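You operate a simulated robot arm through the tools that you are given. There is no shell and no other tool.

The job below is to be done with a simulated two-armed robot. You get a single attempt, and the scene is never put back.

Task
Set the release pin's free play to the card and try the height lever.
Fine: free the lock lever, turn the setting knob to within half a millimetre of the card, lock it, then press the height lever.

It is judged by the outcome, as a careful person would: the job done as asked, and still so three seconds after it is handed in. It fails if anything else is knocked over, pushed out of place, dropped, spilled or broken.

Robot
Two 7-joint arms with two-finger parallel grippers on one trunk that stands fixed in place. Base frame: the origin is at the foot of the trunk, x ahead of it, y to its left, z up; the work surface is at about z = 800. Units: mm, degrees, N and s.
The left shoulder is at [80, 131, 947], the right one opposite. With the tool pointing down near the work surface each hand reaches from about 400 to 860 mm from the base axis, measured 20 degrees to its own side. Payload 1.57 kg a hand.
Tool frame (each hand has its own): the origin (TCP) lies between the finger pads and is the grasp point; the fingertips stand 30 mm ahead of it; z points along the fingers, y is the line along which they close. The gripper opens to 110 mm. The fingers are 24 mm wide and 12 mm thick; the gripper's body (48 by 112 mm) begins 78 mm behind the TCP.
Orientation is that of the tool frame in the base frame, as a unit quaternion [x, y, z, w]. With the fingers straight down and closing along the base's y, the tool's x points along the base's -x, its y along +y and its z along -z.

Tools
- The arms move only by the tool play_rows. It takes "left_targets", "right_targets" or both (then of equal length, played together; a hand with none holds still); each is one flat list of numbers, 7 for each row, row after row: the finger opening in mm, from 0 to 110, then the shift along the tool's x, y, z in units of 40 mm (1.0 is 40 mm), then the turn, a rotation vector about the tool's x, y, z in units of 8 degrees (1.0 is 8 degrees). In form: [grip, tx, ty, tz, ax, ay, az, grip, tx, ty, tz, ax, ay, az, ...]. A call has 1 to 20 rows; each row shifts and turns the commanded pose from where the row before left it, along the tool's axes as they then stand. A call with a number of a shift or a turn outside -1 to 1 is refused whole. A row lasts 0.2 s, in which the tool goes at most 50 mm and 8.6 degrees; a call with a longer step from one row to the next is refused whole, and so is a gripper value outside its range. A pose out of reach is approached as far as the arm can. The call stops where the force on the tool passes 40 N (or 10 N more than at its start, if that is more) or the arm is blocked; 0.2 s more then pass. Each finger travels about 108 mm/s and halts on what it meets, pressing with about 27 N; the grip force reading is that of the motor and also rises with nothing between the fingers. The clock runs only during rows and for 0.2 s after the last one: add rows that do not move to give the fingers time. The reply holds the time, the measured pose of the TCP, the force on the tool along the base axes, the opening and the grip force, in the units named above and with some noise, with the torque about the TCP (base axes, N m) and any sound that the robot's microphone picked up.
- Cameras (640 x 400 px; columns grow to the right, rows downward): "scene" is now at [-51.8, 1.7, 1420.3]; the picture's right is [0.02, -1.00, 0.00], its down [-0.55, -0.01, -0.84] and it looks along [0.84, 0.02, -0.55] (base axes); focal length 314 px, centre (320, 200). "left" rides on the left gripper at [70, -16, -141] in its tool frame; the picture's right is [0.23, 0.97, 0.00], its down [-0.86, 0.20, -0.48] and it looks along [-0.47, 0.11, 0.88] (tool axes); focal length 222 px, centre (320, 200). "right" rides on the right gripper at [70, 16, -141] in its tool frame; the picture's right is [-0.23, 0.97, 0.00], its down [-0.85, -0.20, -0.48] and it looks along [-0.47, -0.11, 0.88] (tool axes); focal length 222 px, centre (320, 200). There is no depth. A picture from a camera that has moved, and an enlarged one, comes with that camera's place and axes in the base frame and with its lens.
- get_image(camera): a new picture of that camera. The clock stands still meanwhile.
- head_to(pan, tilt): turns the head with the scene camera to pan (to the left, within 109 degrees either way) and tilt (down, from -29 to 69), counted from straight ahead of the robot. It gives what a move gives.
- zoom(camera, box): a new picture of the part [left, top, right, bottom] of that camera's present view, enlarged. The clock stands still meanwhile.
- sign_off(): hands the job in; it is judged then, once.

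Places have to be worked out from the pictures, the camera data and where the tool is seen. Open the grippers and draw the arms clear of the work before you hand the job in, unless the task says otherwise.

The tools are called after "Call:" as name(argument=value, ...) on one line, values as JSON. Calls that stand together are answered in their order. play_rows: Moves the arms, as the interface text tells. Its arguments: {"type":"object","properties":{"left_targets":{"type":"array"},"right_targets":{"type":"array"}},"required":[]} The other tools are called the same way: head_to (pan, tilt) turns the head that bears the scene camera; get_image (camera) takes a picture; zoom (camera, box) takes an enlarged picture of a part of a camera's view; sign_off () hands the job in.

At the start:

```text
time: 0.0
left_ee_pos: [554.8, 266.9, 1127.4]
left_orientation: [0.0, 1.0, -0.001, -0.001]
left_ft_force: [0.1, 0.3, -0.1]
left_wrist_torque: [0.02, -0.02, 0.0]
left_width: 110.1
left_gripper_force: 0.0
right_ee_pos: [617.1, -280.4, 1104.3]
right_orientation: [0.0, 1.0, -0.001, -0.001]
right_ft_force: [-0.1, -0.6, 0.4]
right_wrist_torque: [0.01, 0.03, 0.02]
right_width: 109.9
right_gripper_force: 0.0
head pan, tilt (commanded): [1.3, 33.3]
```

scene: 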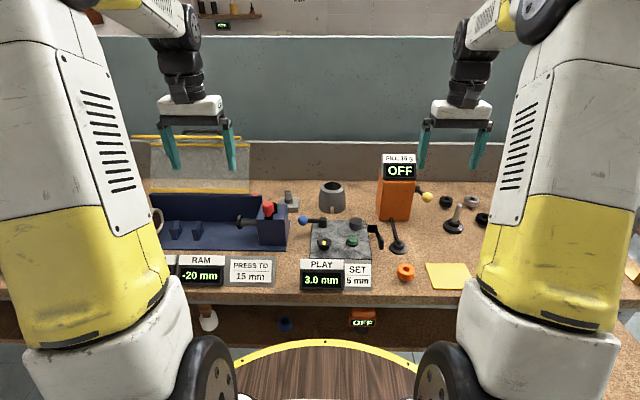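
right: 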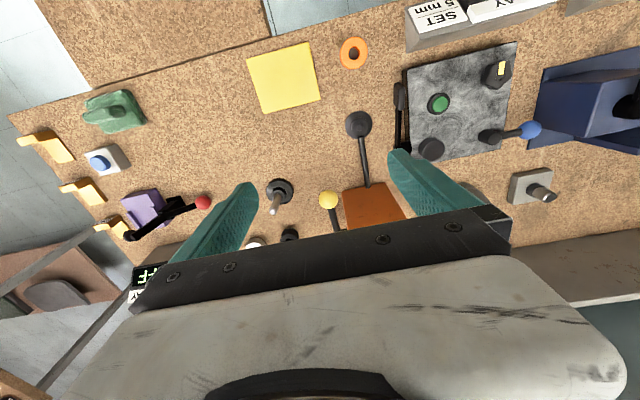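
left: 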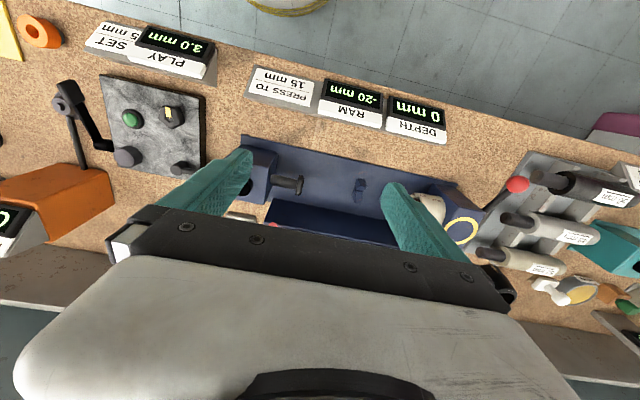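

I begin by looking closely at the stone-coloured block with the PLAY display in the scene and wrist views.

Call:
zoom(camera="scene", box=[270, 190, 430, 300])

Call:
zoom(camera="right", box=[330, 0, 590, 200])

Call:
zoom(camera="left", box=[30, 10, 250, 190])

```text
3.64 times, centred on (350, 245) of scene
camera zoom: at [-51.8, 1.7, 1420.3], right [0.02, -1.0, 0.0], down [-0.55, -0.01, -0.84], along [0.84, 0.02, -0.55], focal length 1143 px, centre (211, 36)
```

zoom: 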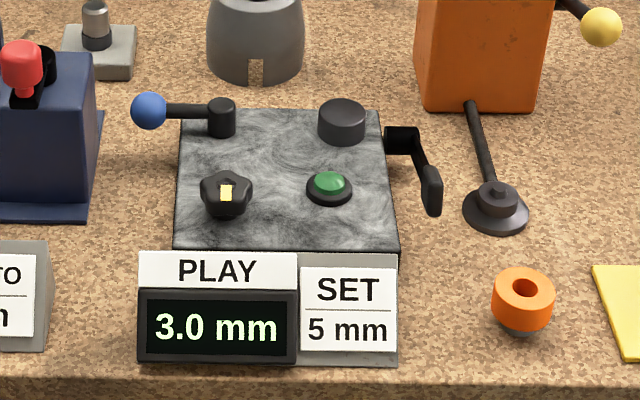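

```text
2.00 times, centred on (460, 100) of right
camera zoom: at [547.2, -264.8, 1246.3], right [0.23, 0.97, 0.0], down [0.85, -0.2, 0.48], along [0.47, -0.11, -0.88], focal length 444 px, centre (40, 400)
```

zoom: 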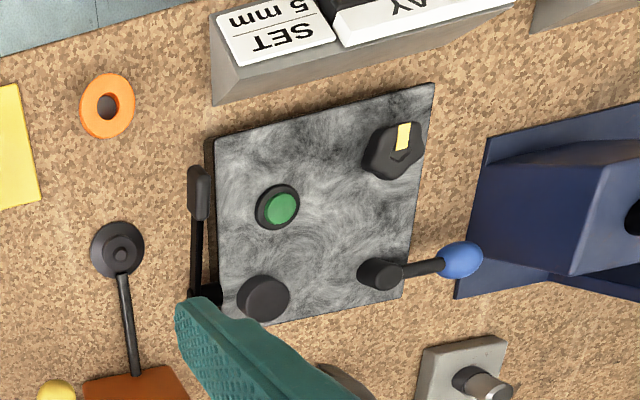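

```text
2.22 times, centred on (140, 100) of left
camera zoom: at [485.1, 250.2, 1270.4], right [-0.23, 0.97, 0.0], down [0.86, 0.2, 0.48], along [0.47, 0.11, -0.88], focal length 494 px, centre (720, 422)
```

zoom: 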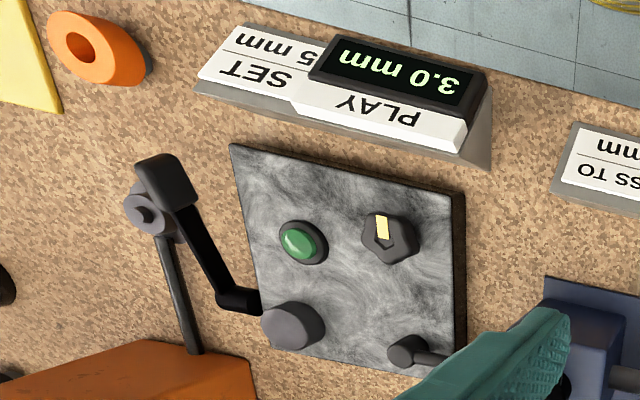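

The block at roughly (600–700, −90…30) carries the knob with the yellow mark, a green button, a black post, the blue-ball lock lever, and the paddle lever on its right. I zoom in more on the card and levers to be sure of the figures.

Call:
zoom(camera="scene", box=[295, 250, 385, 300])

Call:
zoom(camera="scene", box=[295, 205, 395, 265])

Call:
zoom(camera="scene", box=[140, 180, 320, 290])

```text
7.11 times, centred on (340, 275) of scene
camera zoom: at [-51.8, 1.7, 1420.3], right [0.02, -1.0, 0.0], down [-0.55, -0.01, -0.84], along [0.84, 0.02, -0.55], focal length 2235 px, centre (178, -333)
```

zoom: 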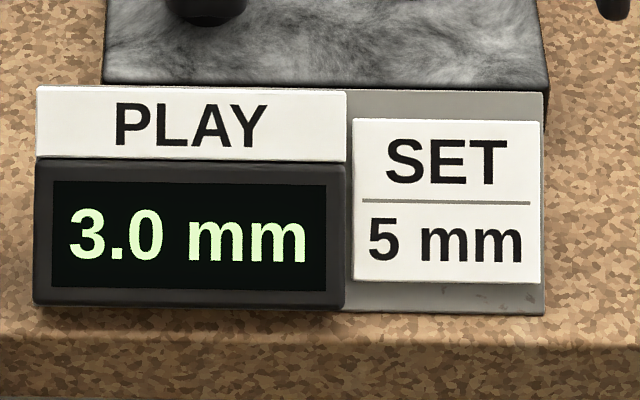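

```text
6.40 times, centred on (345, 235) of scene
camera zoom: at [-51.8, 1.7, 1420.3], right [0.02, -1.0, 0.0], down [-0.55, -0.01, -0.84], along [0.84, 0.02, -0.55], focal length 2011 px, centre (160, -24)
```

zoom: 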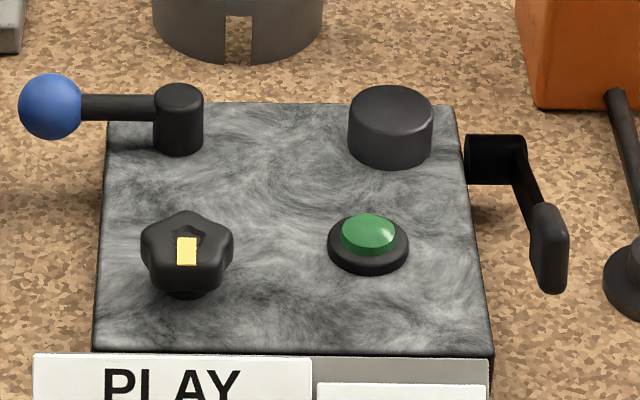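

```text
3.56 times, centred on (230, 235) of scene
camera zoom: at [-51.8, 1.7, 1420.3], right [0.02, -1.0, 0.0], down [-0.55, -0.01, -0.84], along [0.84, 0.02, -0.55], focal length 1117 px, centre (640, 76)
```

zoom: 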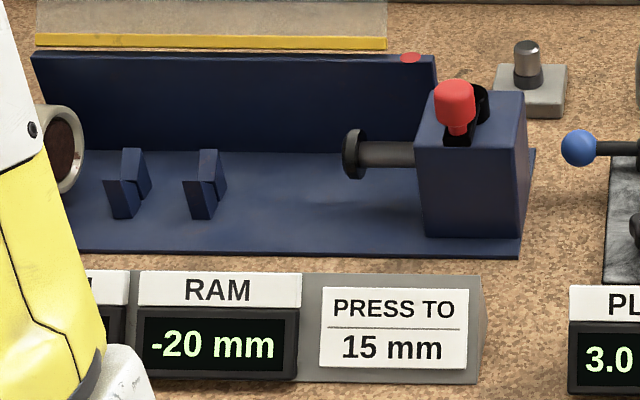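

The display reads 3.0 mm and the card says 5 mm. I bring the right hand over toward the block, high up (z≈1010), for a close camera look.

Call:
play_rows(right_targets=[60, 0.178, 0.844, 0.294, 0, 0, 0, 60, 0.178, 0.844, 0.294, 0, 0, 0, 60, 0.178, 0.844, 0.294, 0, 0, 0, 60, 0.178, 0.844, 0.294, 0, 0, 0, 60, 0.178, 0.844, 0.294, 0, 0, 0, 60, 0.178, 0.844, 0.294, 0, 0, 0, 60, 0.178, 0.844, 0.294, 0, 0, 0, 60, 0.178, 0.844, 0.294, 0, 0, 0])

Call:
get_image(camera="right")

Call:
get_image(camera="scene")

```text
time: 1.8
left_ee_pos: [556.8, 268.0, 1127.9]
left_orientation: [0.0, 1.0, 0.0, 0.0]
left_ft_force: [0.1, -0.6, 0.4]
left_wrist_torque: [0.04, 0.01, 0.01]
left_width: 110.0
left_gripper_force: 0.0
right_ee_pos: [559.7, -11.2, 1009.5]
right_orientation: [0.0, 1.0, 0.0, 0.0]
right_ft_force: [-0.2, 0.4, -0.6]
right_wrist_torque: [0.03, 0.01, -0.02]
right_width: 59.9
right_gripper_force: 0.1
head pan, tilt (commanded): [1.3, 33.3]
```

```text
taken
camera right: at [490.3, 5.3, 1151.1], right [0.23, 0.97, 0.0], down [0.85, -0.2, 0.48], along [0.47, -0.11, -0.88], focal length 222 px, centre (320, 200)
```

right: 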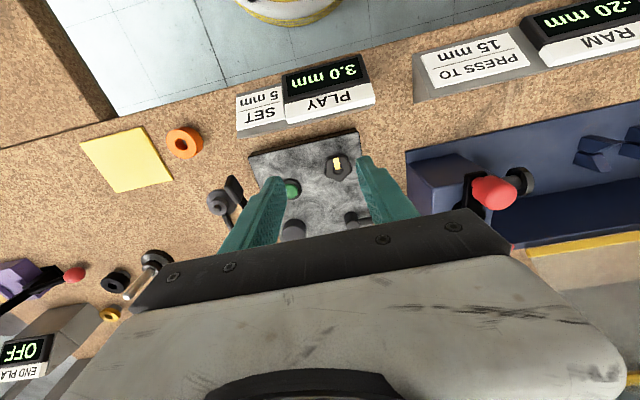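

```text
taken
camera scene: at [-51.8, 1.4, 1420.3], right [0.02, -1.0, 0.0], down [-0.55, -0.01, -0.84], along [0.84, 0.02, -0.55], focal length 314 px, centre (320, 200)
```

scene: 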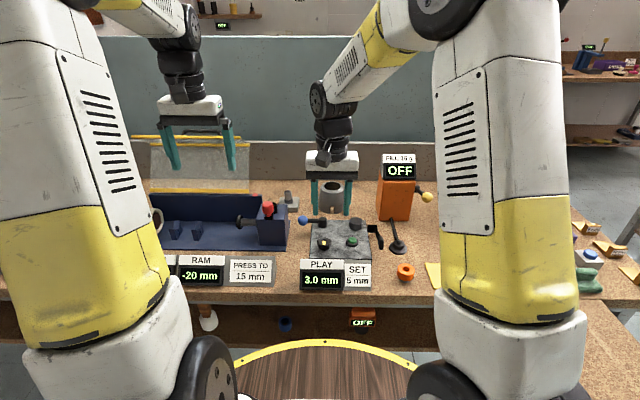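

The right hand is clear of the left camera's view partly; I take high-magnification views of the block from the left camera, and the right one, for triangulation.

Call:
zoom(camera="left", box=[30, 60, 240, 190])

Call:
zoom(camera="right", box=[220, 110, 420, 235])

Call:
zoom(camera="scene", box=[295, 205, 395, 265])

```text
3.05 times, centred on (135, 125) of left
camera zoom: at [485.1, 249.8, 1270.4], right [-0.23, 0.97, 0.0], down [0.86, 0.2, 0.48], along [0.47, 0.11, -0.88], focal length 677 px, centre (884, 429)
```

zoom: 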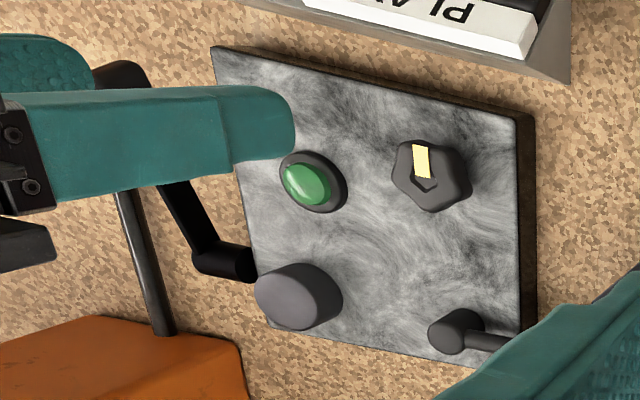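

```text
3.20 times, centred on (320, 172) of right
camera zoom: at [490.3, 5.3, 1151.1], right [0.23, 0.97, 0.0], down [0.85, -0.2, 0.48], along [0.47, -0.11, -0.88], focal length 711 px, centre (320, 288)
```

zoom: 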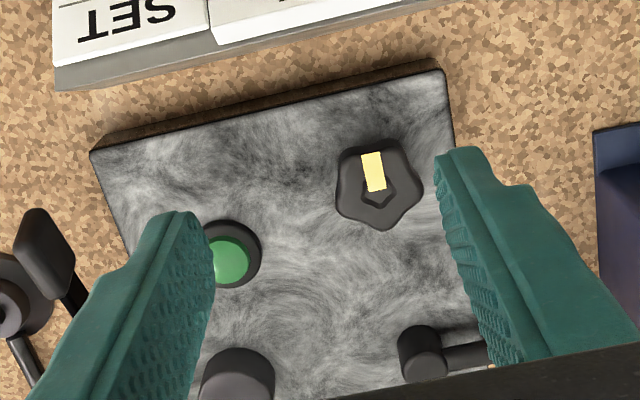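

```text
6.40 times, centred on (345, 235) of scene
camera zoom: at [-51.8, 1.4, 1420.3], right [0.02, -1.0, 0.0], down [-0.55, -0.01, -0.84], along [0.84, 0.02, -0.55], focal length 2011 px, centre (160, -24)
```

zoom: 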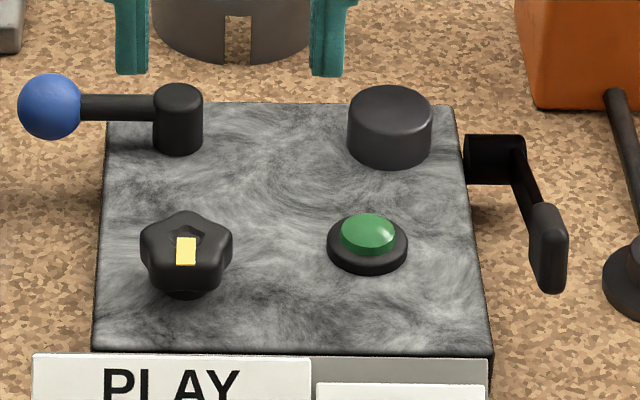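

From triangulation: block top z≈825 (x 567–740, y −125…44), knob top ≈(604, 5, 854), lever post ≈(695, 10), blue ball ≈(698, 69, 856). I turn the right hand −90° about its axis so the fingers close along base x, staying high.

Call:
play_rows(right_targets=[60, 0, 0, 0, 0, 0, -1, 60, 0, 0, 0, 0, 0, -1, 60, 0, 0, 0, 0, 0, -1, 60, 0, 0, 0, 0, 0, -1, 60, 0, 0, 0, 0, 0, -1, 60, 0, 0, 0, 0, 0, -1, 60, 0, 0, 0, 0, 0, -1, 60, 0, 0, 0, 0, 0, -1, 60, 0, 0, 0, 0, 0, -1, 60, 0, 0, 0, 0, 0, -1, 60, 0, 0, 0, 0, 0, -1, 60, 0, 0, 0, 0, 0, -0.25])

Call:
get_image(camera="right")

Call:
get_image(camera="scene")

```text
time: 4.4
left_ee_pos: [555.0, 266.6, 1127.5]
left_orientation: [-0.001, 1.0, 0.0, -0.001]
left_ft_force: [-0.6, -0.4, -1.3]
left_wrist_torque: [0.0, 0.03, 0.01]
left_width: 109.9
left_gripper_force: 0.0
right_ee_pos: [560.5, -9.7, 1009.3]
right_orientation: [0.707, -0.707, -0.001, 0.0]
right_ft_force: [0.4, -0.2, -0.5]
right_wrist_torque: [-0.01, -0.02, 0.01]
right_width: 59.8
right_gripper_force: 0.0
head pan, tilt (commanded): [1.3, 33.3]
```

```text
taken
camera right: at [544.0, -80.2, 1152.1], right [-0.97, 0.23, 0.0], down [0.2, 0.86, 0.48], along [0.11, 0.47, -0.88], focal length 222 px, centre (320, 200)
```

right: 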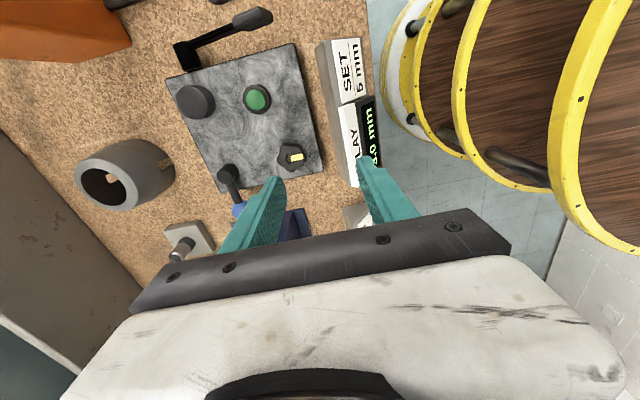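

```text
taken
camera scene: at [-51.8, 1.7, 1420.3], right [0.02, -1.0, 0.0], down [-0.55, -0.01, -0.84], along [0.84, 0.02, -0.55], focal length 314 px, centre (320, 200)
```

scene: 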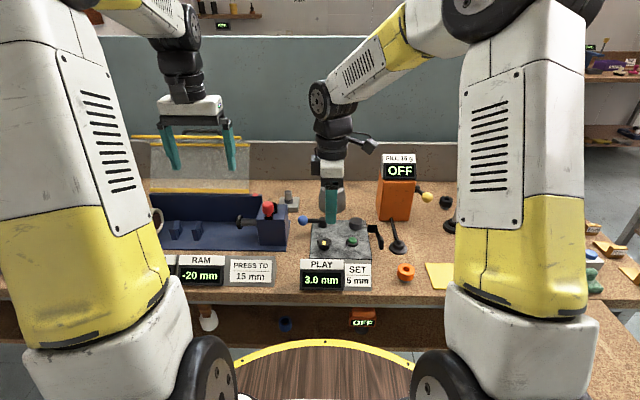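

The rotation is clean and this view of the block is good. I enlarge it for better placement of the lever, knob and paddle.

Call:
zoom(camera="right", box=[150, 0, 340, 120])

Call:
zoom(camera="right", box=[160, 110, 340, 222])

```text
3.33 times, centred on (245, 60) of right
camera zoom: at [544.0, -80.2, 1152.1], right [-0.97, 0.23, 0.0], down [0.2, 0.86, 0.48], along [0.11, 0.47, -0.88], focal length 740 px, centre (570, 667)
```

zoom: 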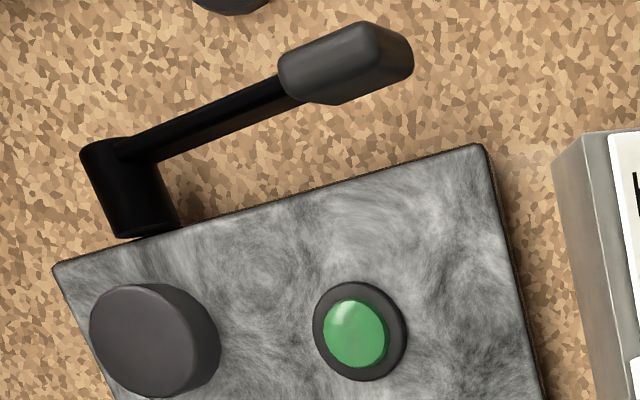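

```text
3.56 times, centred on (250, 166) of right
camera zoom: at [544.0, -80.2, 1152.1], right [-0.97, 0.23, 0.0], down [0.2, 0.86, 0.48], along [0.11, 0.47, -0.88], focal length 790 px, centre (569, 321)
```

zoom: 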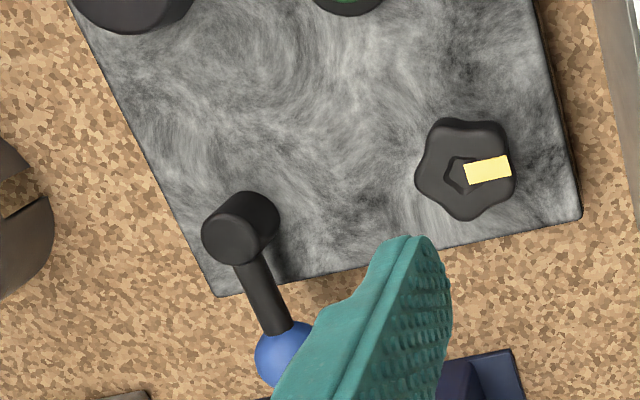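

Ball centre comes out near (701, 67, 856), post (697, 9), paddle near (598, −150, 860) with its pivot at (705, −142, 816). I move the right hand above the ball with the fingers set to straddle it along x, still well above.

Call:
play_rows(right_targets=[60, -0.385, -0.7, 0.25, 0, 0, 0, 60, -0.385, -0.7, 0.25, 0, 0, 0, 60, -0.385, -0.7, 0.25, 0, 0, 0, 60, -0.385, -0.7, 0.25, 0, 0, 0, 60, -0.385, -0.7, 0.25, 0, 0, 0, 60, 0, 0, 0, 0, 0, 0])

Call:
get_image(camera="right")

Call:
zoom(camera="scene", box=[240, 140, 420, 300])

Call:
zoom(camera="left", box=[30, 60, 290, 220])

```text
time: 5.8
left_ee_pos: [555.7, 267.1, 1128.6]
left_orientation: [0.0, 1.0, 0.0, 0.0]
left_ft_force: [-0.8, 0.3, -0.1]
left_wrist_torque: [0.02, 0.0, 0.02]
left_width: 110.2
left_gripper_force: 0.0
right_ee_pos: [700.3, 67.3, 960.7]
right_orientation: [-0.707, 0.707, 0.0, 0.0]
right_ft_force: [0.5, -0.2, -1.1]
right_wrist_torque: [-0.04, -0.04, 0.03]
right_width: 60.3
right_gripper_force: 0.1
head pan, tilt (commanded): [1.3, 33.3]
```

```text
taken
camera right: at [683.8, -2.6, 1101.8], right [-0.97, 0.23, 0.0], down [0.2, 0.86, 0.48], along [0.11, 0.47, -0.88], focal length 222 px, centre (320, 200)
```

right: 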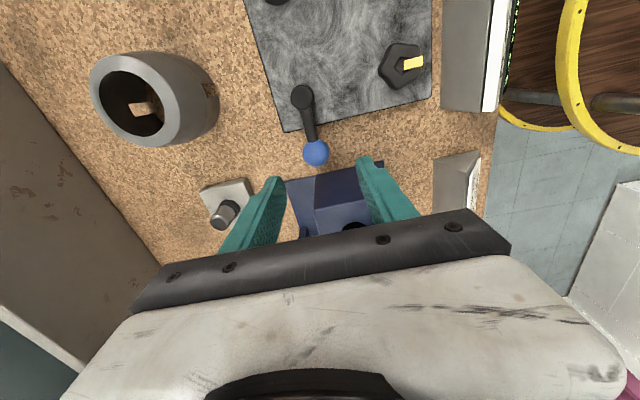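

```text
2.50 times, centred on (330, 220) of scene
camera zoom: at [-51.8, 1.7, 1420.3], right [0.02, -1.0, 0.0], down [-0.55, -0.01, -0.84], along [0.84, 0.02, -0.55], focal length 786 px, centre (295, 150)
```

zoom: 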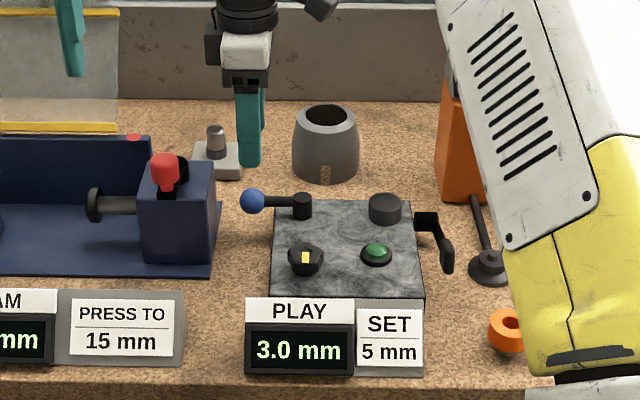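

```text
2.46 times, centred on (160, 140) of left
camera zoom: at [485.1, 250.2, 1270.3], right [-0.23, 0.97, 0.0], down [0.86, 0.2, 0.48], along [0.47, 0.11, -0.88], focal length 547 px, centre (714, 348)
```

zoom: 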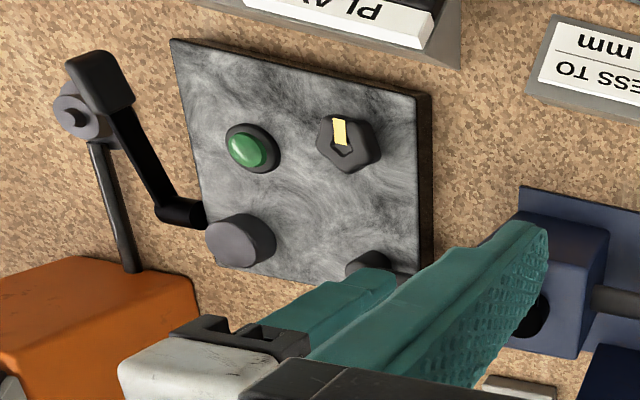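

The ball refines to about (704, 67, 856), post (700, 8). I lower the fingers to straddle the ball (tips to z≈838), in two steps.

Call:
play_rows(right_targets=[60, 0, -0.1, 0.5, 0, 0, 0, 60, 0, 0, 0.5, 0, 0, 0, 60, 0, 0, 0.5, 0, 0, 0, 60, 0, 0, 0.5, 0, 0, 0, 60, 0, 0, 0.3, 0, 0, 0, 60, 0, 0, 0, 0, 0, 0])

Call:
get_image(camera="right")

Call:
zoom(camera="scene", box=[240, 140, 420, 300])

```text
time: 7.2
left_ee_pos: [555.7, 266.2, 1128.1]
left_orientation: [0.0, 1.0, 0.001, 0.0]
left_ft_force: [-0.2, -0.7, 0.1]
left_wrist_torque: [-0.02, -0.02, 0.0]
left_width: 110.1
left_gripper_force: 0.1
right_ee_pos: [704.7, 65.8, 868.6]
right_orientation: [0.707, -0.707, -0.001, 0.0]
right_ft_force: [0.1, 0.1, -0.6]
right_wrist_torque: [-0.02, -0.05, 0.0]
right_width: 60.0
right_gripper_force: 0.1
head pan, tilt (commanded): [1.3, 33.3]
```

```text
taken
camera right: at [688.4, -3.4, 1010.2], right [-0.97, 0.23, 0.0], down [0.2, 0.86, 0.48], along [0.11, 0.47, -0.88], focal length 222 px, centre (320, 200)
```

right: 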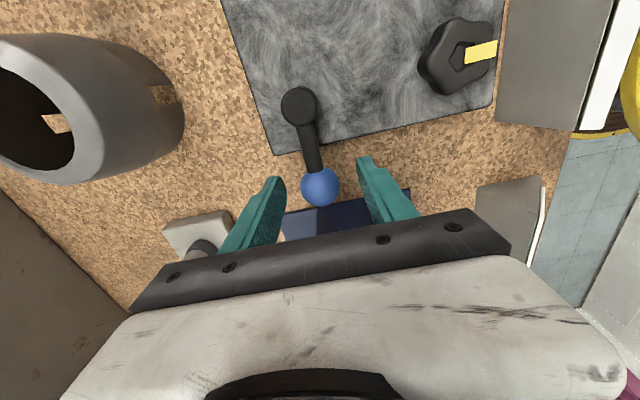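

```text
2.50 times, centred on (330, 220) of scene
camera zoom: at [-51.7, 1.7, 1420.3], right [0.02, -1.0, 0.0], down [-0.55, -0.01, -0.84], along [0.84, 0.02, -0.55], focal length 786 px, centre (295, 150)
```

zoom: 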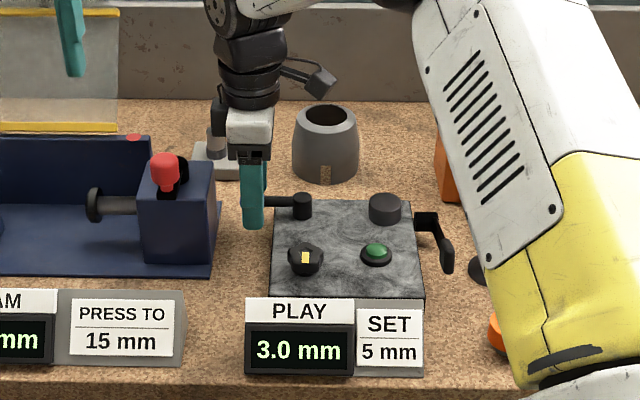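

The ball sits squarely between the fingers. I narrow the fingers to 44 mm and nudge 12 mm in +x to feel whether the lever gives that way.

Call:
play_rows(right_targets=[44, 0, 0, 0, 0, 0, 0, 44, 0, -0.1, 0, 0, 0, 0, 44, 0, -0.1, 0, 0, 0, 0, 44, 0, -0.1, 0, 0, 0, 0])

Call:
zoom(camera="right", box=[220, 60, 440, 240])

```text
time: 8.2
left_ee_pos: [555.9, 267.1, 1128.4]
left_orientation: [0.0, 1.0, 0.0, 0.001]
left_ft_force: [0.0, 0.8, -0.4]
left_wrist_torque: [0.03, 0.01, 0.01]
left_width: 110.0
left_gripper_force: 0.0
right_ee_pos: [715.4, 66.6, 867.7]
right_orientation: [0.707, -0.707, 0.0, 0.0]
right_ft_force: [-1.6, 0.8, 1.3]
right_wrist_torque: [0.01, 0.05, 0.01]
right_width: 44.8
right_gripper_force: 0.4
head pan, tilt (commanded): [1.3, 33.3]
```

```text
2.22 times, centred on (330, 150) of right
camera zoom: at [699.8, -3.4, 1010.2], right [-0.97, 0.23, 0.0], down [0.2, 0.86, 0.48], along [0.11, 0.47, -0.88], focal length 494 px, centre (298, 311)
```

zoom: 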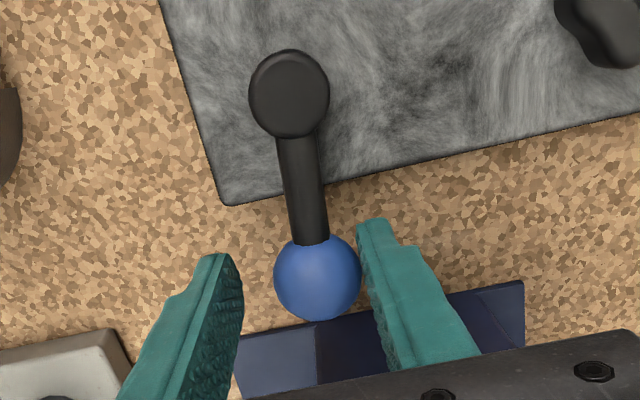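

The near finger is just touching the ball (about 1.6 N). I push 10 mm further in +x to feel for give.

Call:
play_rows(right_targets=[44, 0, -0.06, 0, 0, 0, 0, 44, 0, -0.06, 0, 0, 0, 0, 44, 0, -0.06, 0, 0, 0, 0, 44, 0, -0.06, 0, 0, 0, 0])

Call:
zoom(camera="right", box=[220, 60, 440, 240])

```text
time: 9.2
left_ee_pos: [555.5, 267.0, 1128.7]
left_orientation: [0.0, 1.0, -0.001, 0.0]
left_ft_force: [-1.4, 0.0, -0.2]
left_wrist_torque: [0.03, -0.04, -0.01]
left_width: 110.3
left_gripper_force: 0.2
right_ee_pos: [725.2, 67.1, 867.9]
right_orientation: [-0.707, 0.707, 0.0, 0.0]
right_ft_force: [-0.3, -0.8, 0.4]
right_wrist_torque: [0.02, 0.03, -0.02]
right_width: 44.6
right_gripper_force: 0.4
head pan, tilt (commanded): [1.3, 33.3]
```

```text
2.22 times, centred on (330, 150) of right
camera zoom: at [709.7, -3.3, 1009.9], right [-0.97, 0.23, 0.0], down [0.2, 0.86, 0.48], along [0.11, 0.47, -0.88], focal length 494 px, centre (298, 311)
```

zoom: 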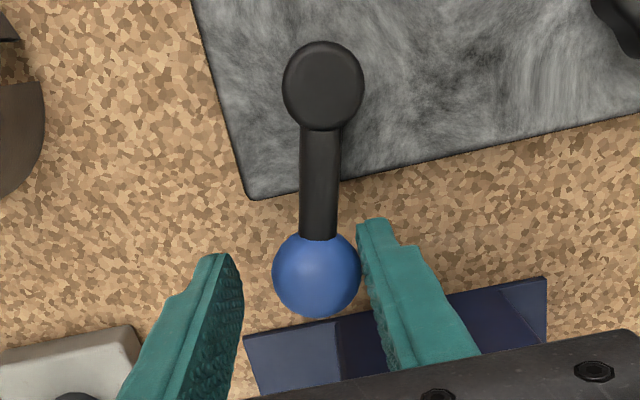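

The lever swings freely toward +x (ball went along, under 1 N). I follow its arc about the post for about 32° more and watch for a stop or click.

Call:
play_rows(right_targets=[44, 0.03, -0.2, 0, 0, 0, 1, 44, 0.04, -0.2, 0, 0, 0, 1, 44, 0.04, -0.2, 0, 0, 0, 1, 44, 0.04, -0.2, 0, 0, 0, 1])

Call:
zoom(camera="right", box=[220, 60, 440, 240])

Call:
zoom(camera="scene", box=[240, 140, 420, 300])

```text
time: 10.2
left_ee_pos: [555.5, 266.6, 1127.6]
left_orientation: [0.001, 1.0, 0.0, -0.001]
left_ft_force: [-0.2, -0.3, 0.1]
left_wrist_torque: [-0.01, 0.01, -0.01]
left_width: 110.1
left_gripper_force: 0.1
right_ee_pos: [755.9, 54.8, 867.3]
right_orientation: [-0.484, 0.875, 0.001, -0.001]
right_ft_force: [-0.4, 0.0, 0.6]
right_wrist_torque: [0.0, 0.01, 0.0]
right_width: 44.3
right_gripper_force: 0.1
head pan, tilt (commanded): [1.3, 33.3]
```

```text
2.22 times, centred on (330, 150) of right
camera zoom: at [704.7, 4.0, 1010.1], right [-0.7, 0.71, 0.0], down [0.62, 0.62, 0.48], along [0.34, 0.34, -0.88], focal length 494 px, centre (298, 311)
```

zoom: 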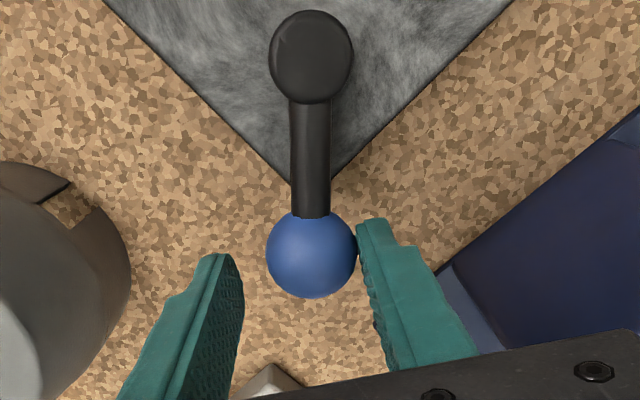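

```text
2.50 times, centred on (330, 220) of scene
camera zoom: at [-51.8, 1.8, 1420.3], right [0.02, -1.0, 0.0], down [-0.55, -0.01, -0.84], along [0.84, 0.02, -0.55], focal length 786 px, centre (295, 150)
```

zoom: 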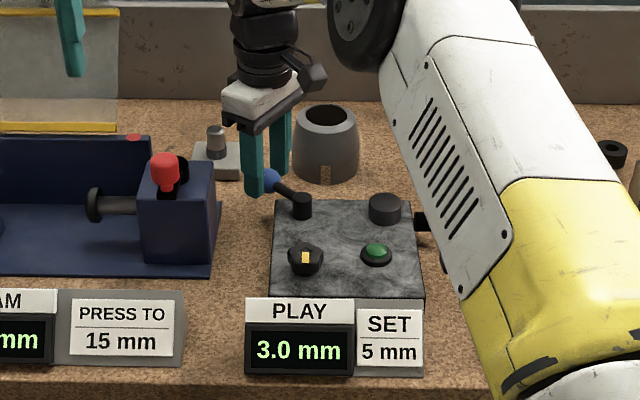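

No resistance and the lever is now at ~45°. I continue along the arc, drawing the fingers ~12 mm inward so they keep the ball's middle.

Call:
play_rows(right_targets=[44, 0.13, -0.2, 0, 0, 0, 1, 44, 0.13, -0.2, 0, 0, 0, 1, 44, 0.12, -0.2, 0, 0, 0, 1])

Call:
zoom(camera="right", box=[220, 60, 440, 240])

Call:
zoom(camera="scene", box=[240, 140, 420, 300])

```text
time: 11.0
left_ee_pos: [556.1, 267.0, 1127.5]
left_orientation: [0.0, 1.0, 0.0, 0.0]
left_ft_force: [-0.1, -0.1, -0.2]
left_wrist_torque: [-0.04, 0.0, -0.01]
left_width: 109.9
left_gripper_force: 0.1
right_ee_pos: [764.0, 27.4, 867.8]
right_orientation: [-0.291, 0.957, 0.0, 0.0]
right_ft_force: [-0.8, 1.9, -0.7]
right_wrist_torque: [0.02, 0.02, 0.02]
right_width: 44.7
right_gripper_force: 0.2
head pan, tilt (commanded): [1.3, 33.3]
```

```text
2.22 times, centred on (330, 150) of right
camera zoom: at [697.1, 1.5, 1009.7], right [-0.35, 0.94, 0.0], down [0.82, 0.31, 0.48], along [0.45, 0.17, -0.88], focal length 494 px, centre (298, 311)
```

zoom: 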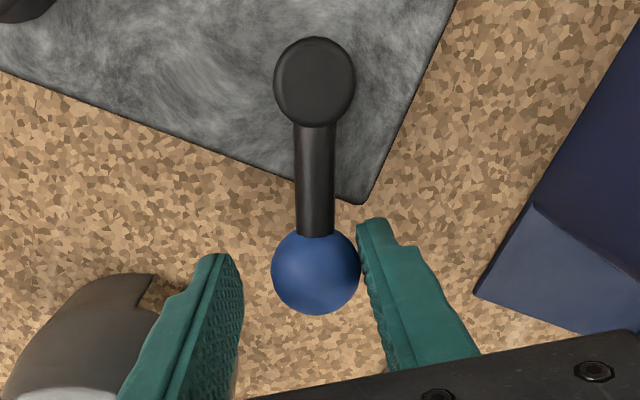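

```text
2.50 times, centred on (330, 220) of scene
camera zoom: at [-51.8, 1.8, 1420.3], right [0.02, -1.0, 0.0], down [-0.55, -0.01, -0.84], along [0.84, 0.02, -0.55], focal length 786 px, centre (295, 150)
```

zoom: 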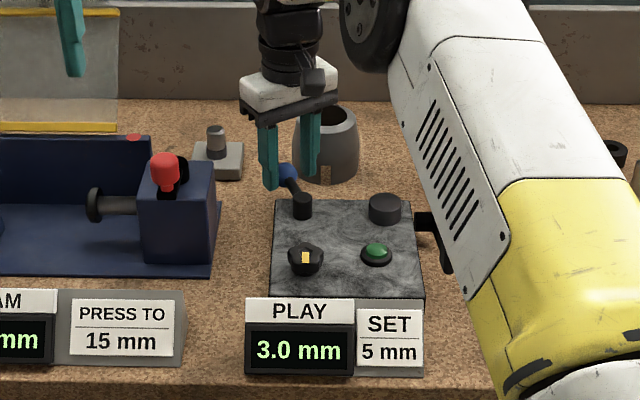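

Still nearly free (about 2 N) with the lever at ~60–65°. I continue the arc in small steps.

Call:
play_rows(right_targets=[44, 0.04, -0.2, 0, 0, 0, 1, 44, 0.04, -0.2, 0, 0, 0, 1, 44, 0.04, -0.2, 0, 0, 0, 1])

Call:
zoom(camera="right", box=[220, 60, 440, 240])

Call:
zoom(camera="scene", box=[240, 140, 420, 300])

```text
time: 11.8
left_ee_pos: [554.9, 267.6, 1128.9]
left_orientation: [0.001, 1.0, 0.0, 0.0]
left_ft_force: [0.8, -0.3, 0.0]
left_wrist_torque: [-0.01, -0.03, 0.01]
left_width: 109.9
left_gripper_force: 0.0
right_ee_pos: [769.5, 5.1, 868.4]
right_orientation: [-0.086, 0.996, 0.0, 0.0]
right_ft_force: [-1.2, 1.7, 0.7]
right_wrist_torque: [0.0, 0.03, 0.01]
right_width: 45.2
right_gripper_force: 0.4
head pan, tilt (commanded): [1.3, 33.3]
```

```text
2.22 times, centred on (330, 150) of right
camera zoom: at [698.5, 7.6, 1010.0], right [0.06, 1.0, 0.0], down [0.88, -0.05, 0.48], along [0.48, -0.03, -0.88], focal length 494 px, centre (298, 311)
```

zoom: 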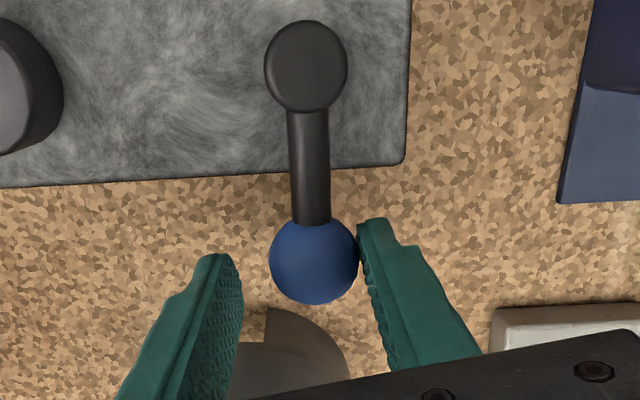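

```text
2.50 times, centred on (330, 220) of scene
camera zoom: at [-51.8, 1.8, 1420.3], right [0.02, -1.0, 0.0], down [-0.55, -0.01, -0.84], along [0.84, 0.02, -0.55], focal length 786 px, centre (295, 150)
```

zoom: 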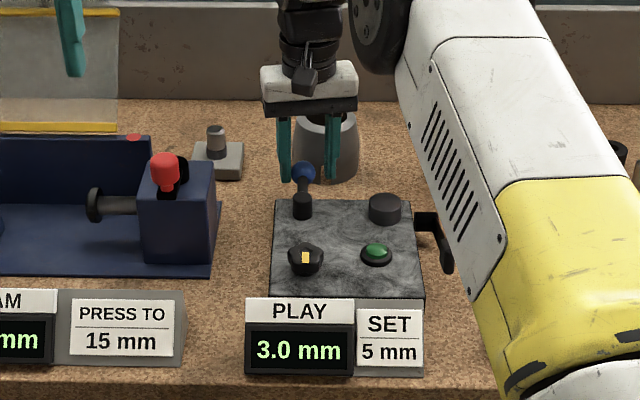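

The lever now points straight back (+x, ~88°) with little resistance. I push one more small step to see whether there is a stop.

Call:
play_rows(right_targets=[44, 0.06, -0.2, 0, 0, 0, 1, 44, 0.06, -0.15, 0, 0, 0, 0.5])

Call:
zoom(camera="right", box=[220, 60, 440, 240])

Call:
zoom(camera="scene", box=[240, 140, 420, 300])

```text
time: 12.4
left_ee_pos: [555.4, 268.0, 1126.9]
left_orientation: [-0.001, 1.0, 0.0, 0.0]
left_ft_force: [0.8, -0.9, 0.5]
left_wrist_torque: [0.0, -0.02, 0.02]
left_width: 110.2
left_gripper_force: 0.1
right_ee_pos: [766.2, -4.9, 868.6]
right_orientation: [0.016, 1.0, 0.002, 0.0]
right_ft_force: [-4.7, 19.5, -1.9]
right_wrist_torque: [0.31, -0.06, 0.14]
right_width: 61.3
right_gripper_force: 10.1
head pan, tilt (commanded): [1.3, 33.3]
```

```text
2.22 times, centred on (330, 150) of right
camera zoom: at [697.1, 11.8, 1010.0], right [0.26, 0.97, 0.0], down [0.85, -0.23, 0.48], along [0.46, -0.12, -0.88], focal length 494 px, centre (298, 311)
```

zoom: 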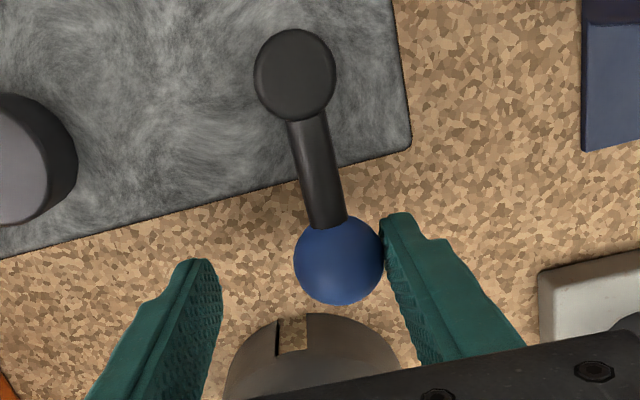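

```text
2.50 times, centred on (330, 220) of scene
camera zoom: at [-51.9, 2.6, 1420.3], right [0.02, -1.0, 0.0], down [-0.55, -0.01, -0.84], along [0.84, 0.02, -0.55], focal length 786 px, centre (295, 150)
```

zoom: 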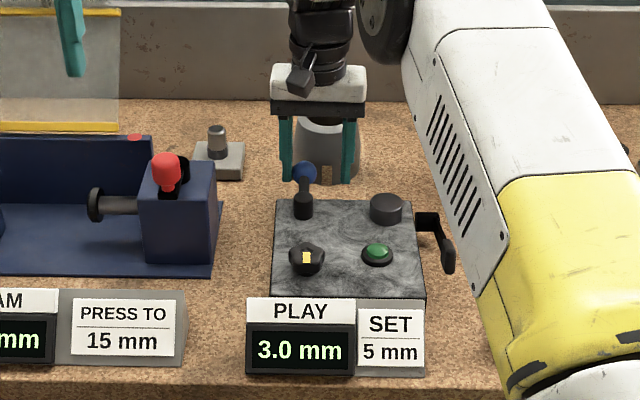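

It met a firm stop at about 90° (19.5 N), so the lever travel runs from +y (locked) to +x (freed). I back off the finger, open to 60, and lift straight up.

Call:
play_rows(right_targets=[60, -0.03, 0.15, 0, 0, 0, -0.5, 60, 0, 0.1, 0, 0, 0, 0, 60, 0, 0, 0, 0, 0, 0])

Call:
zoom(camera="right", box=[220, 60, 440, 240])

```text
time: 13.2
left_ee_pos: [555.5, 266.2, 1127.9]
left_orientation: [0.001, 1.0, 0.0, 0.0]
left_ft_force: [0.6, 0.7, 0.4]
left_wrist_torque: [-0.02, 0.02, 0.01]
left_width: 109.9
left_gripper_force: 0.1
right_ee_pos: [768.3, -1.8, 868.1]
right_orientation: [-0.017, 1.0, -0.001, 0.0]
right_ft_force: [0.3, 0.2, 1.0]
right_wrist_torque: [0.02, 0.01, 0.01]
right_width: 59.9
right_gripper_force: 0.0
head pan, tilt (commanded): [1.3, 33.3]
```

```text
2.22 times, centred on (330, 150) of right
camera zoom: at [698.2, 11.8, 1009.9], right [0.19, 0.98, 0.0], down [0.86, -0.17, 0.48], along [0.47, -0.09, -0.88], focal length 494 px, centre (298, 311)
```

zoom: 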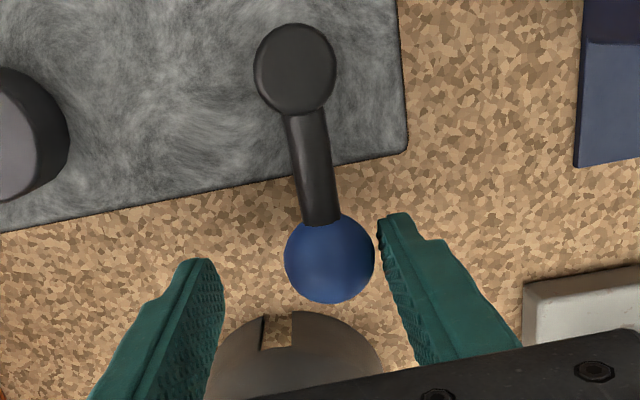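

The lever stays freed and the fingers are clear. I lift 100 mm and move over the knob at (604, 5), turning −16° so the jaw axis matches a flat/lobe pair of the five-lobed knob.

Call:
play_rows(right_targets=[60, 0, 0, -0.85, 0, 0, 0, 60, 0, 0, -0.85, 0, 0, 0, 60, 0, 0, -0.8, 0, 0, 0, 60, 0.82, 0.06, 0, 0, 0, 0, 60, 0.82, 0.06, 0, 0, 0, 0, 60, 0.82, 0.06, 0, 0, 0, 0, 60, 0.82, 0.06, 0, 0, 0, 0, 60, 0.82, 0.06, 0, 0, 0, 0, 60, 0, 0, 0, 0, 0, -1, 60, 0, 0, 0, 0, 0, -1, 60, 0, 0, 0, 0, 0, 0])

Call:
get_image(camera="right")

Call:
zoom(camera="scene", box=[240, 140, 420, 300])

Call:
zoom(camera="left", box=[30, 40, 290, 200])

```text
time: 15.6
left_ee_pos: [555.3, 266.5, 1128.5]
left_orientation: [0.0, 1.0, 0.0, 0.0]
left_ft_force: [-1.2, 0.1, -0.1]
left_wrist_torque: [0.01, 0.0, 0.01]
left_width: 110.2
left_gripper_force: 0.1
right_ee_pos: [603.8, 6.2, 967.1]
right_orientation: [-0.158, 0.987, 0.0, 0.0]
right_ft_force: [-0.4, 0.4, 0.3]
right_wrist_torque: [0.01, 0.02, 0.0]
right_width: 59.8
right_gripper_force: 0.1
head pan, tilt (commanded): [1.3, 33.3]
```

```text
taken
camera right: at [532.3, -0.8, 1109.7], right [-0.09, 1.0, 0.0], down [0.87, 0.08, 0.48], along [0.48, 0.04, -0.88], focal length 222 px, centre (320, 200)
```

right: 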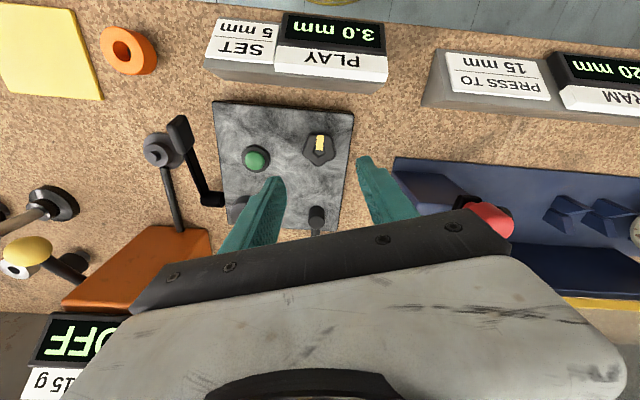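

```text
2.50 times, centred on (330, 220) of scene
camera zoom: at [-51.8, 1.7, 1420.3], right [0.02, -1.0, 0.0], down [-0.55, -0.01, -0.84], along [0.84, 0.02, -0.55], focal length 786 px, centre (295, 150)
```

zoom: 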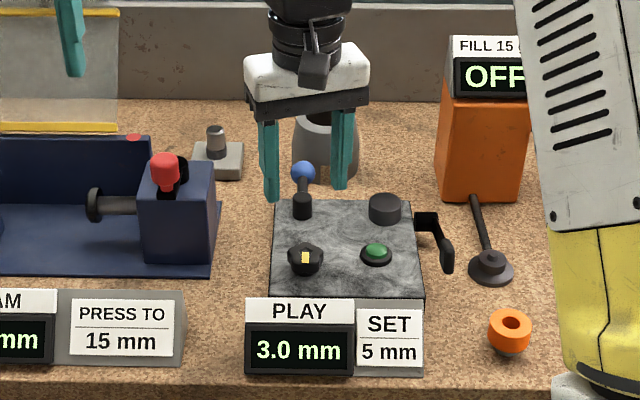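

```text
2.46 times, centred on (160, 120) of left
camera zoom: at [485.1, 250.2, 1270.4], right [-0.23, 0.97, 0.0], down [0.86, 0.2, 0.48], along [0.47, 0.11, -0.88], focal length 547 px, centre (714, 397)
```

zoom: 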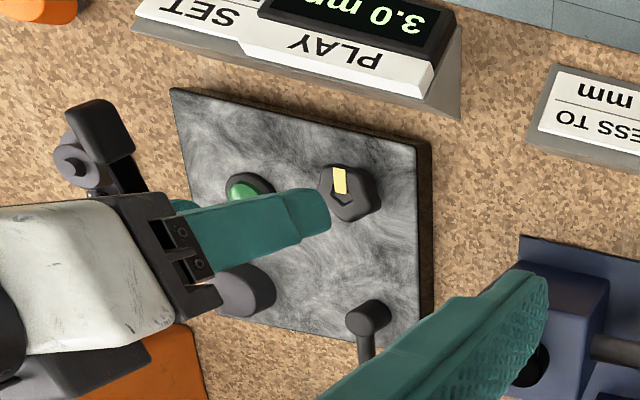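

Now I enlarge the right camera's view of the knob to fix its centre exactly before going down.

Call:
zoom(camera="right", box=[270, 100, 370, 200])

Call:
zoom(camera="scene", box=[300, 215, 345, 265])

```text
4.00 times, centred on (320, 150) of right
camera zoom: at [532.3, -0.8, 1109.7], right [-0.09, 1.0, 0.0], down [0.87, 0.08, 0.48], along [0.48, 0.04, -0.88], focal length 888 px, centre (320, 400)
```

zoom: 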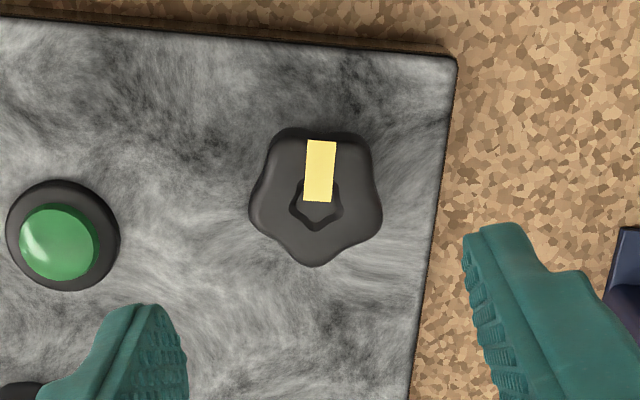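

```text
8.00 times, centred on (322, 240) of scene
camera zoom: at [-51.8, 1.7, 1420.3], right [0.02, -1.0, 0.0], down [-0.55, -0.01, -0.84], along [0.84, 0.02, -0.55], focal length 2514 px, centre (300, -120)
```

zoom: 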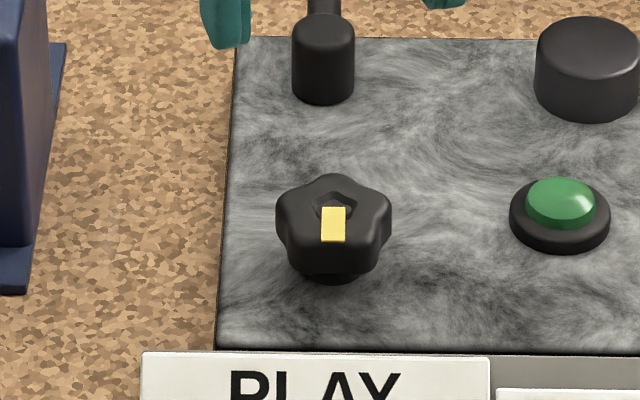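

Knob centre confirmed at about (604.5, 5). I descend with 60 mm opening to TCP z≈864 (tips ~834), and look before closing.

Call:
play_rows(right_targets=[60, 0, -0.034, 0.6, 0, 0, 0, 60, 0, 0, 0.6, 0, 0, 0, 60, 0, 0, 0.6, 0, 0, 0, 60, 0, 0, 0.5, 0, 0, 0, 60, 0, 0, 0.28, 0, 0, 0, 60, 0, 0, 0, 0, 0, 0])

Call:
zoom(camera="right", box=[220, 60, 440, 240])

Call:
zoom(camera="scene", box=[280, 200, 380, 300])

Call:
zoom(camera="left", box=[70, 40, 250, 170])

```text
time: 17.0
left_ee_pos: [555.4, 266.0, 1128.4]
left_orientation: [0.0, 1.0, 0.001, 0.0]
left_ft_force: [0.0, 0.2, 0.1]
left_wrist_torque: [0.0, -0.03, 0.0]
left_width: 110.0
left_gripper_force: 0.2
right_ee_pos: [604.6, 4.4, 865.2]
right_orientation: [-0.157, 0.988, -0.001, 0.0]
right_ft_force: [0.9, -0.6, 0.0]
right_wrist_torque: [-0.03, 0.0, 0.01]
right_width: 60.0
right_gripper_force: 0.0
head pan, tilt (commanded): [1.3, 33.3]
```

```text
2.22 times, centred on (330, 150) of right
camera zoom: at [533.5, -1.9, 1007.0], right [-0.08, 1.0, 0.0], down [0.87, 0.07, 0.48], along [0.48, 0.04, -0.88], focal length 494 px, centre (298, 311)
```

zoom: 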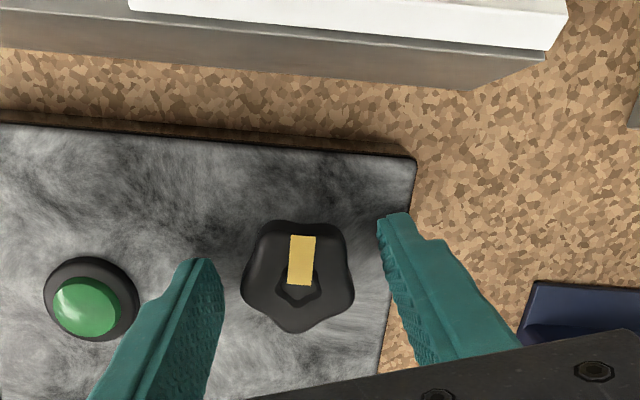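

```text
4.00 times, centred on (330, 250) of scene
camera zoom: at [-51.8, 1.7, 1420.3], right [0.02, -1.0, 0.0], down [-0.55, -0.01, -0.84], along [0.84, 0.02, -0.55], focal length 1257 px, centre (280, 0)
```

zoom: 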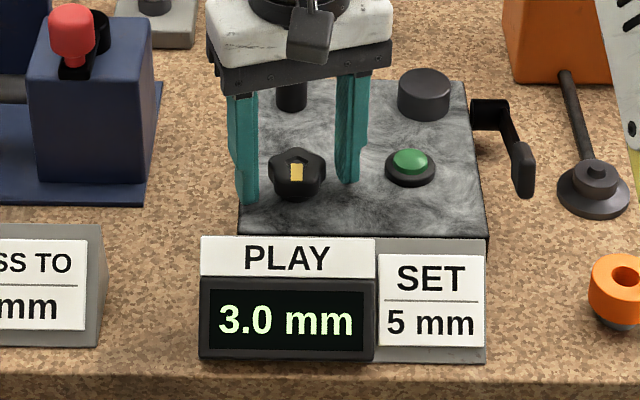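

```text
3.08 times, centred on (160, 105) of left
camera zoom: at [485.1, 250.2, 1270.3], right [-0.23, 0.97, 0.0], down [0.86, 0.2, 0.48], along [0.47, 0.11, -0.88], focal length 684 px, centre (812, 492)
```

zoom: 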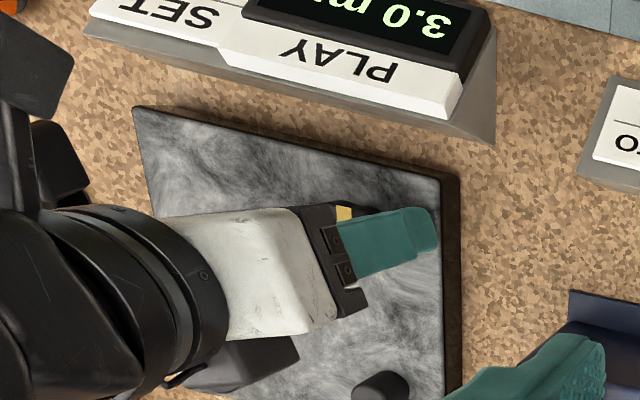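

The jaws straddle the knob properly and the PLAY display stays visible. I lower 3 mm more and close on the knob.

Call:
play_rows(right_targets=[60, 0, 0, 0.075, 0, 0, 0, 20, 0, 0, 0, 0, 0, 0, 20, 0, 0, 0, 0, 0, 0, 20, 0, 0, 0, 0, 0, 0, 20, 0, 0, 0, 0, 0, 0])

Call:
zoom(camera="right", box=[220, 60, 440, 240])

Call:
zoom(camera="scene", box=[280, 200, 380, 300])

```text
time: 18.2
left_ee_pos: [556.0, 266.8, 1128.2]
left_orientation: [0.0, 1.0, 0.0, 0.0]
left_ft_force: [1.1, 0.5, 0.0]
left_wrist_torque: [0.01, -0.03, 0.01]
left_width: 110.2
left_gripper_force: 0.0
right_ee_pos: [604.2, 3.8, 861.9]
right_orientation: [-0.157, 0.988, 0.0, 0.0]
right_ft_force: [-0.3, 1.8, -3.8]
right_wrist_torque: [0.26, -0.59, 0.0]
right_width: 36.5
right_gripper_force: 43.3
head pan, tilt (commanded): [1.3, 33.3]
```

```text
2.22 times, centred on (330, 150) of right
camera zoom: at [533.4, -1.8, 1003.8], right [-0.08, 1.0, 0.0], down [0.87, 0.07, 0.48], along [0.48, 0.04, -0.88], focal length 494 px, centre (298, 311)
```

zoom: 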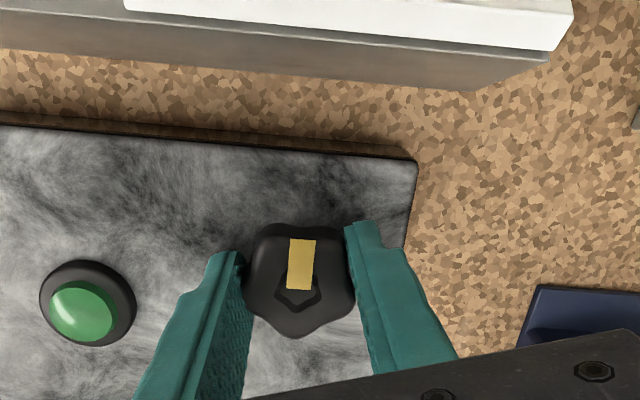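

```text
4.00 times, centred on (330, 250) of scene
camera zoom: at [-51.7, 1.8, 1420.3], right [0.02, -1.0, 0.0], down [-0.55, -0.01, -0.84], along [0.84, 0.02, -0.55], focal length 1257 px, centre (280, 0)
```

zoom: 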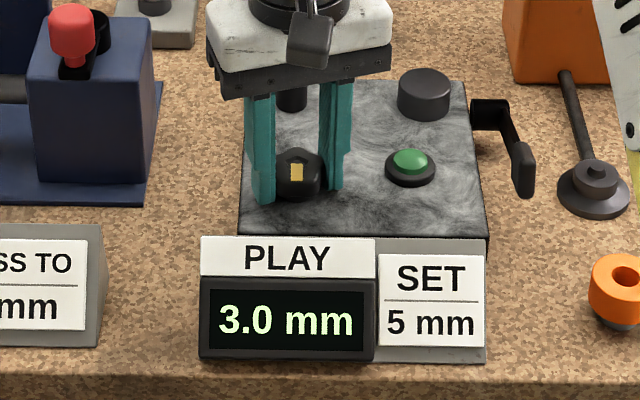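

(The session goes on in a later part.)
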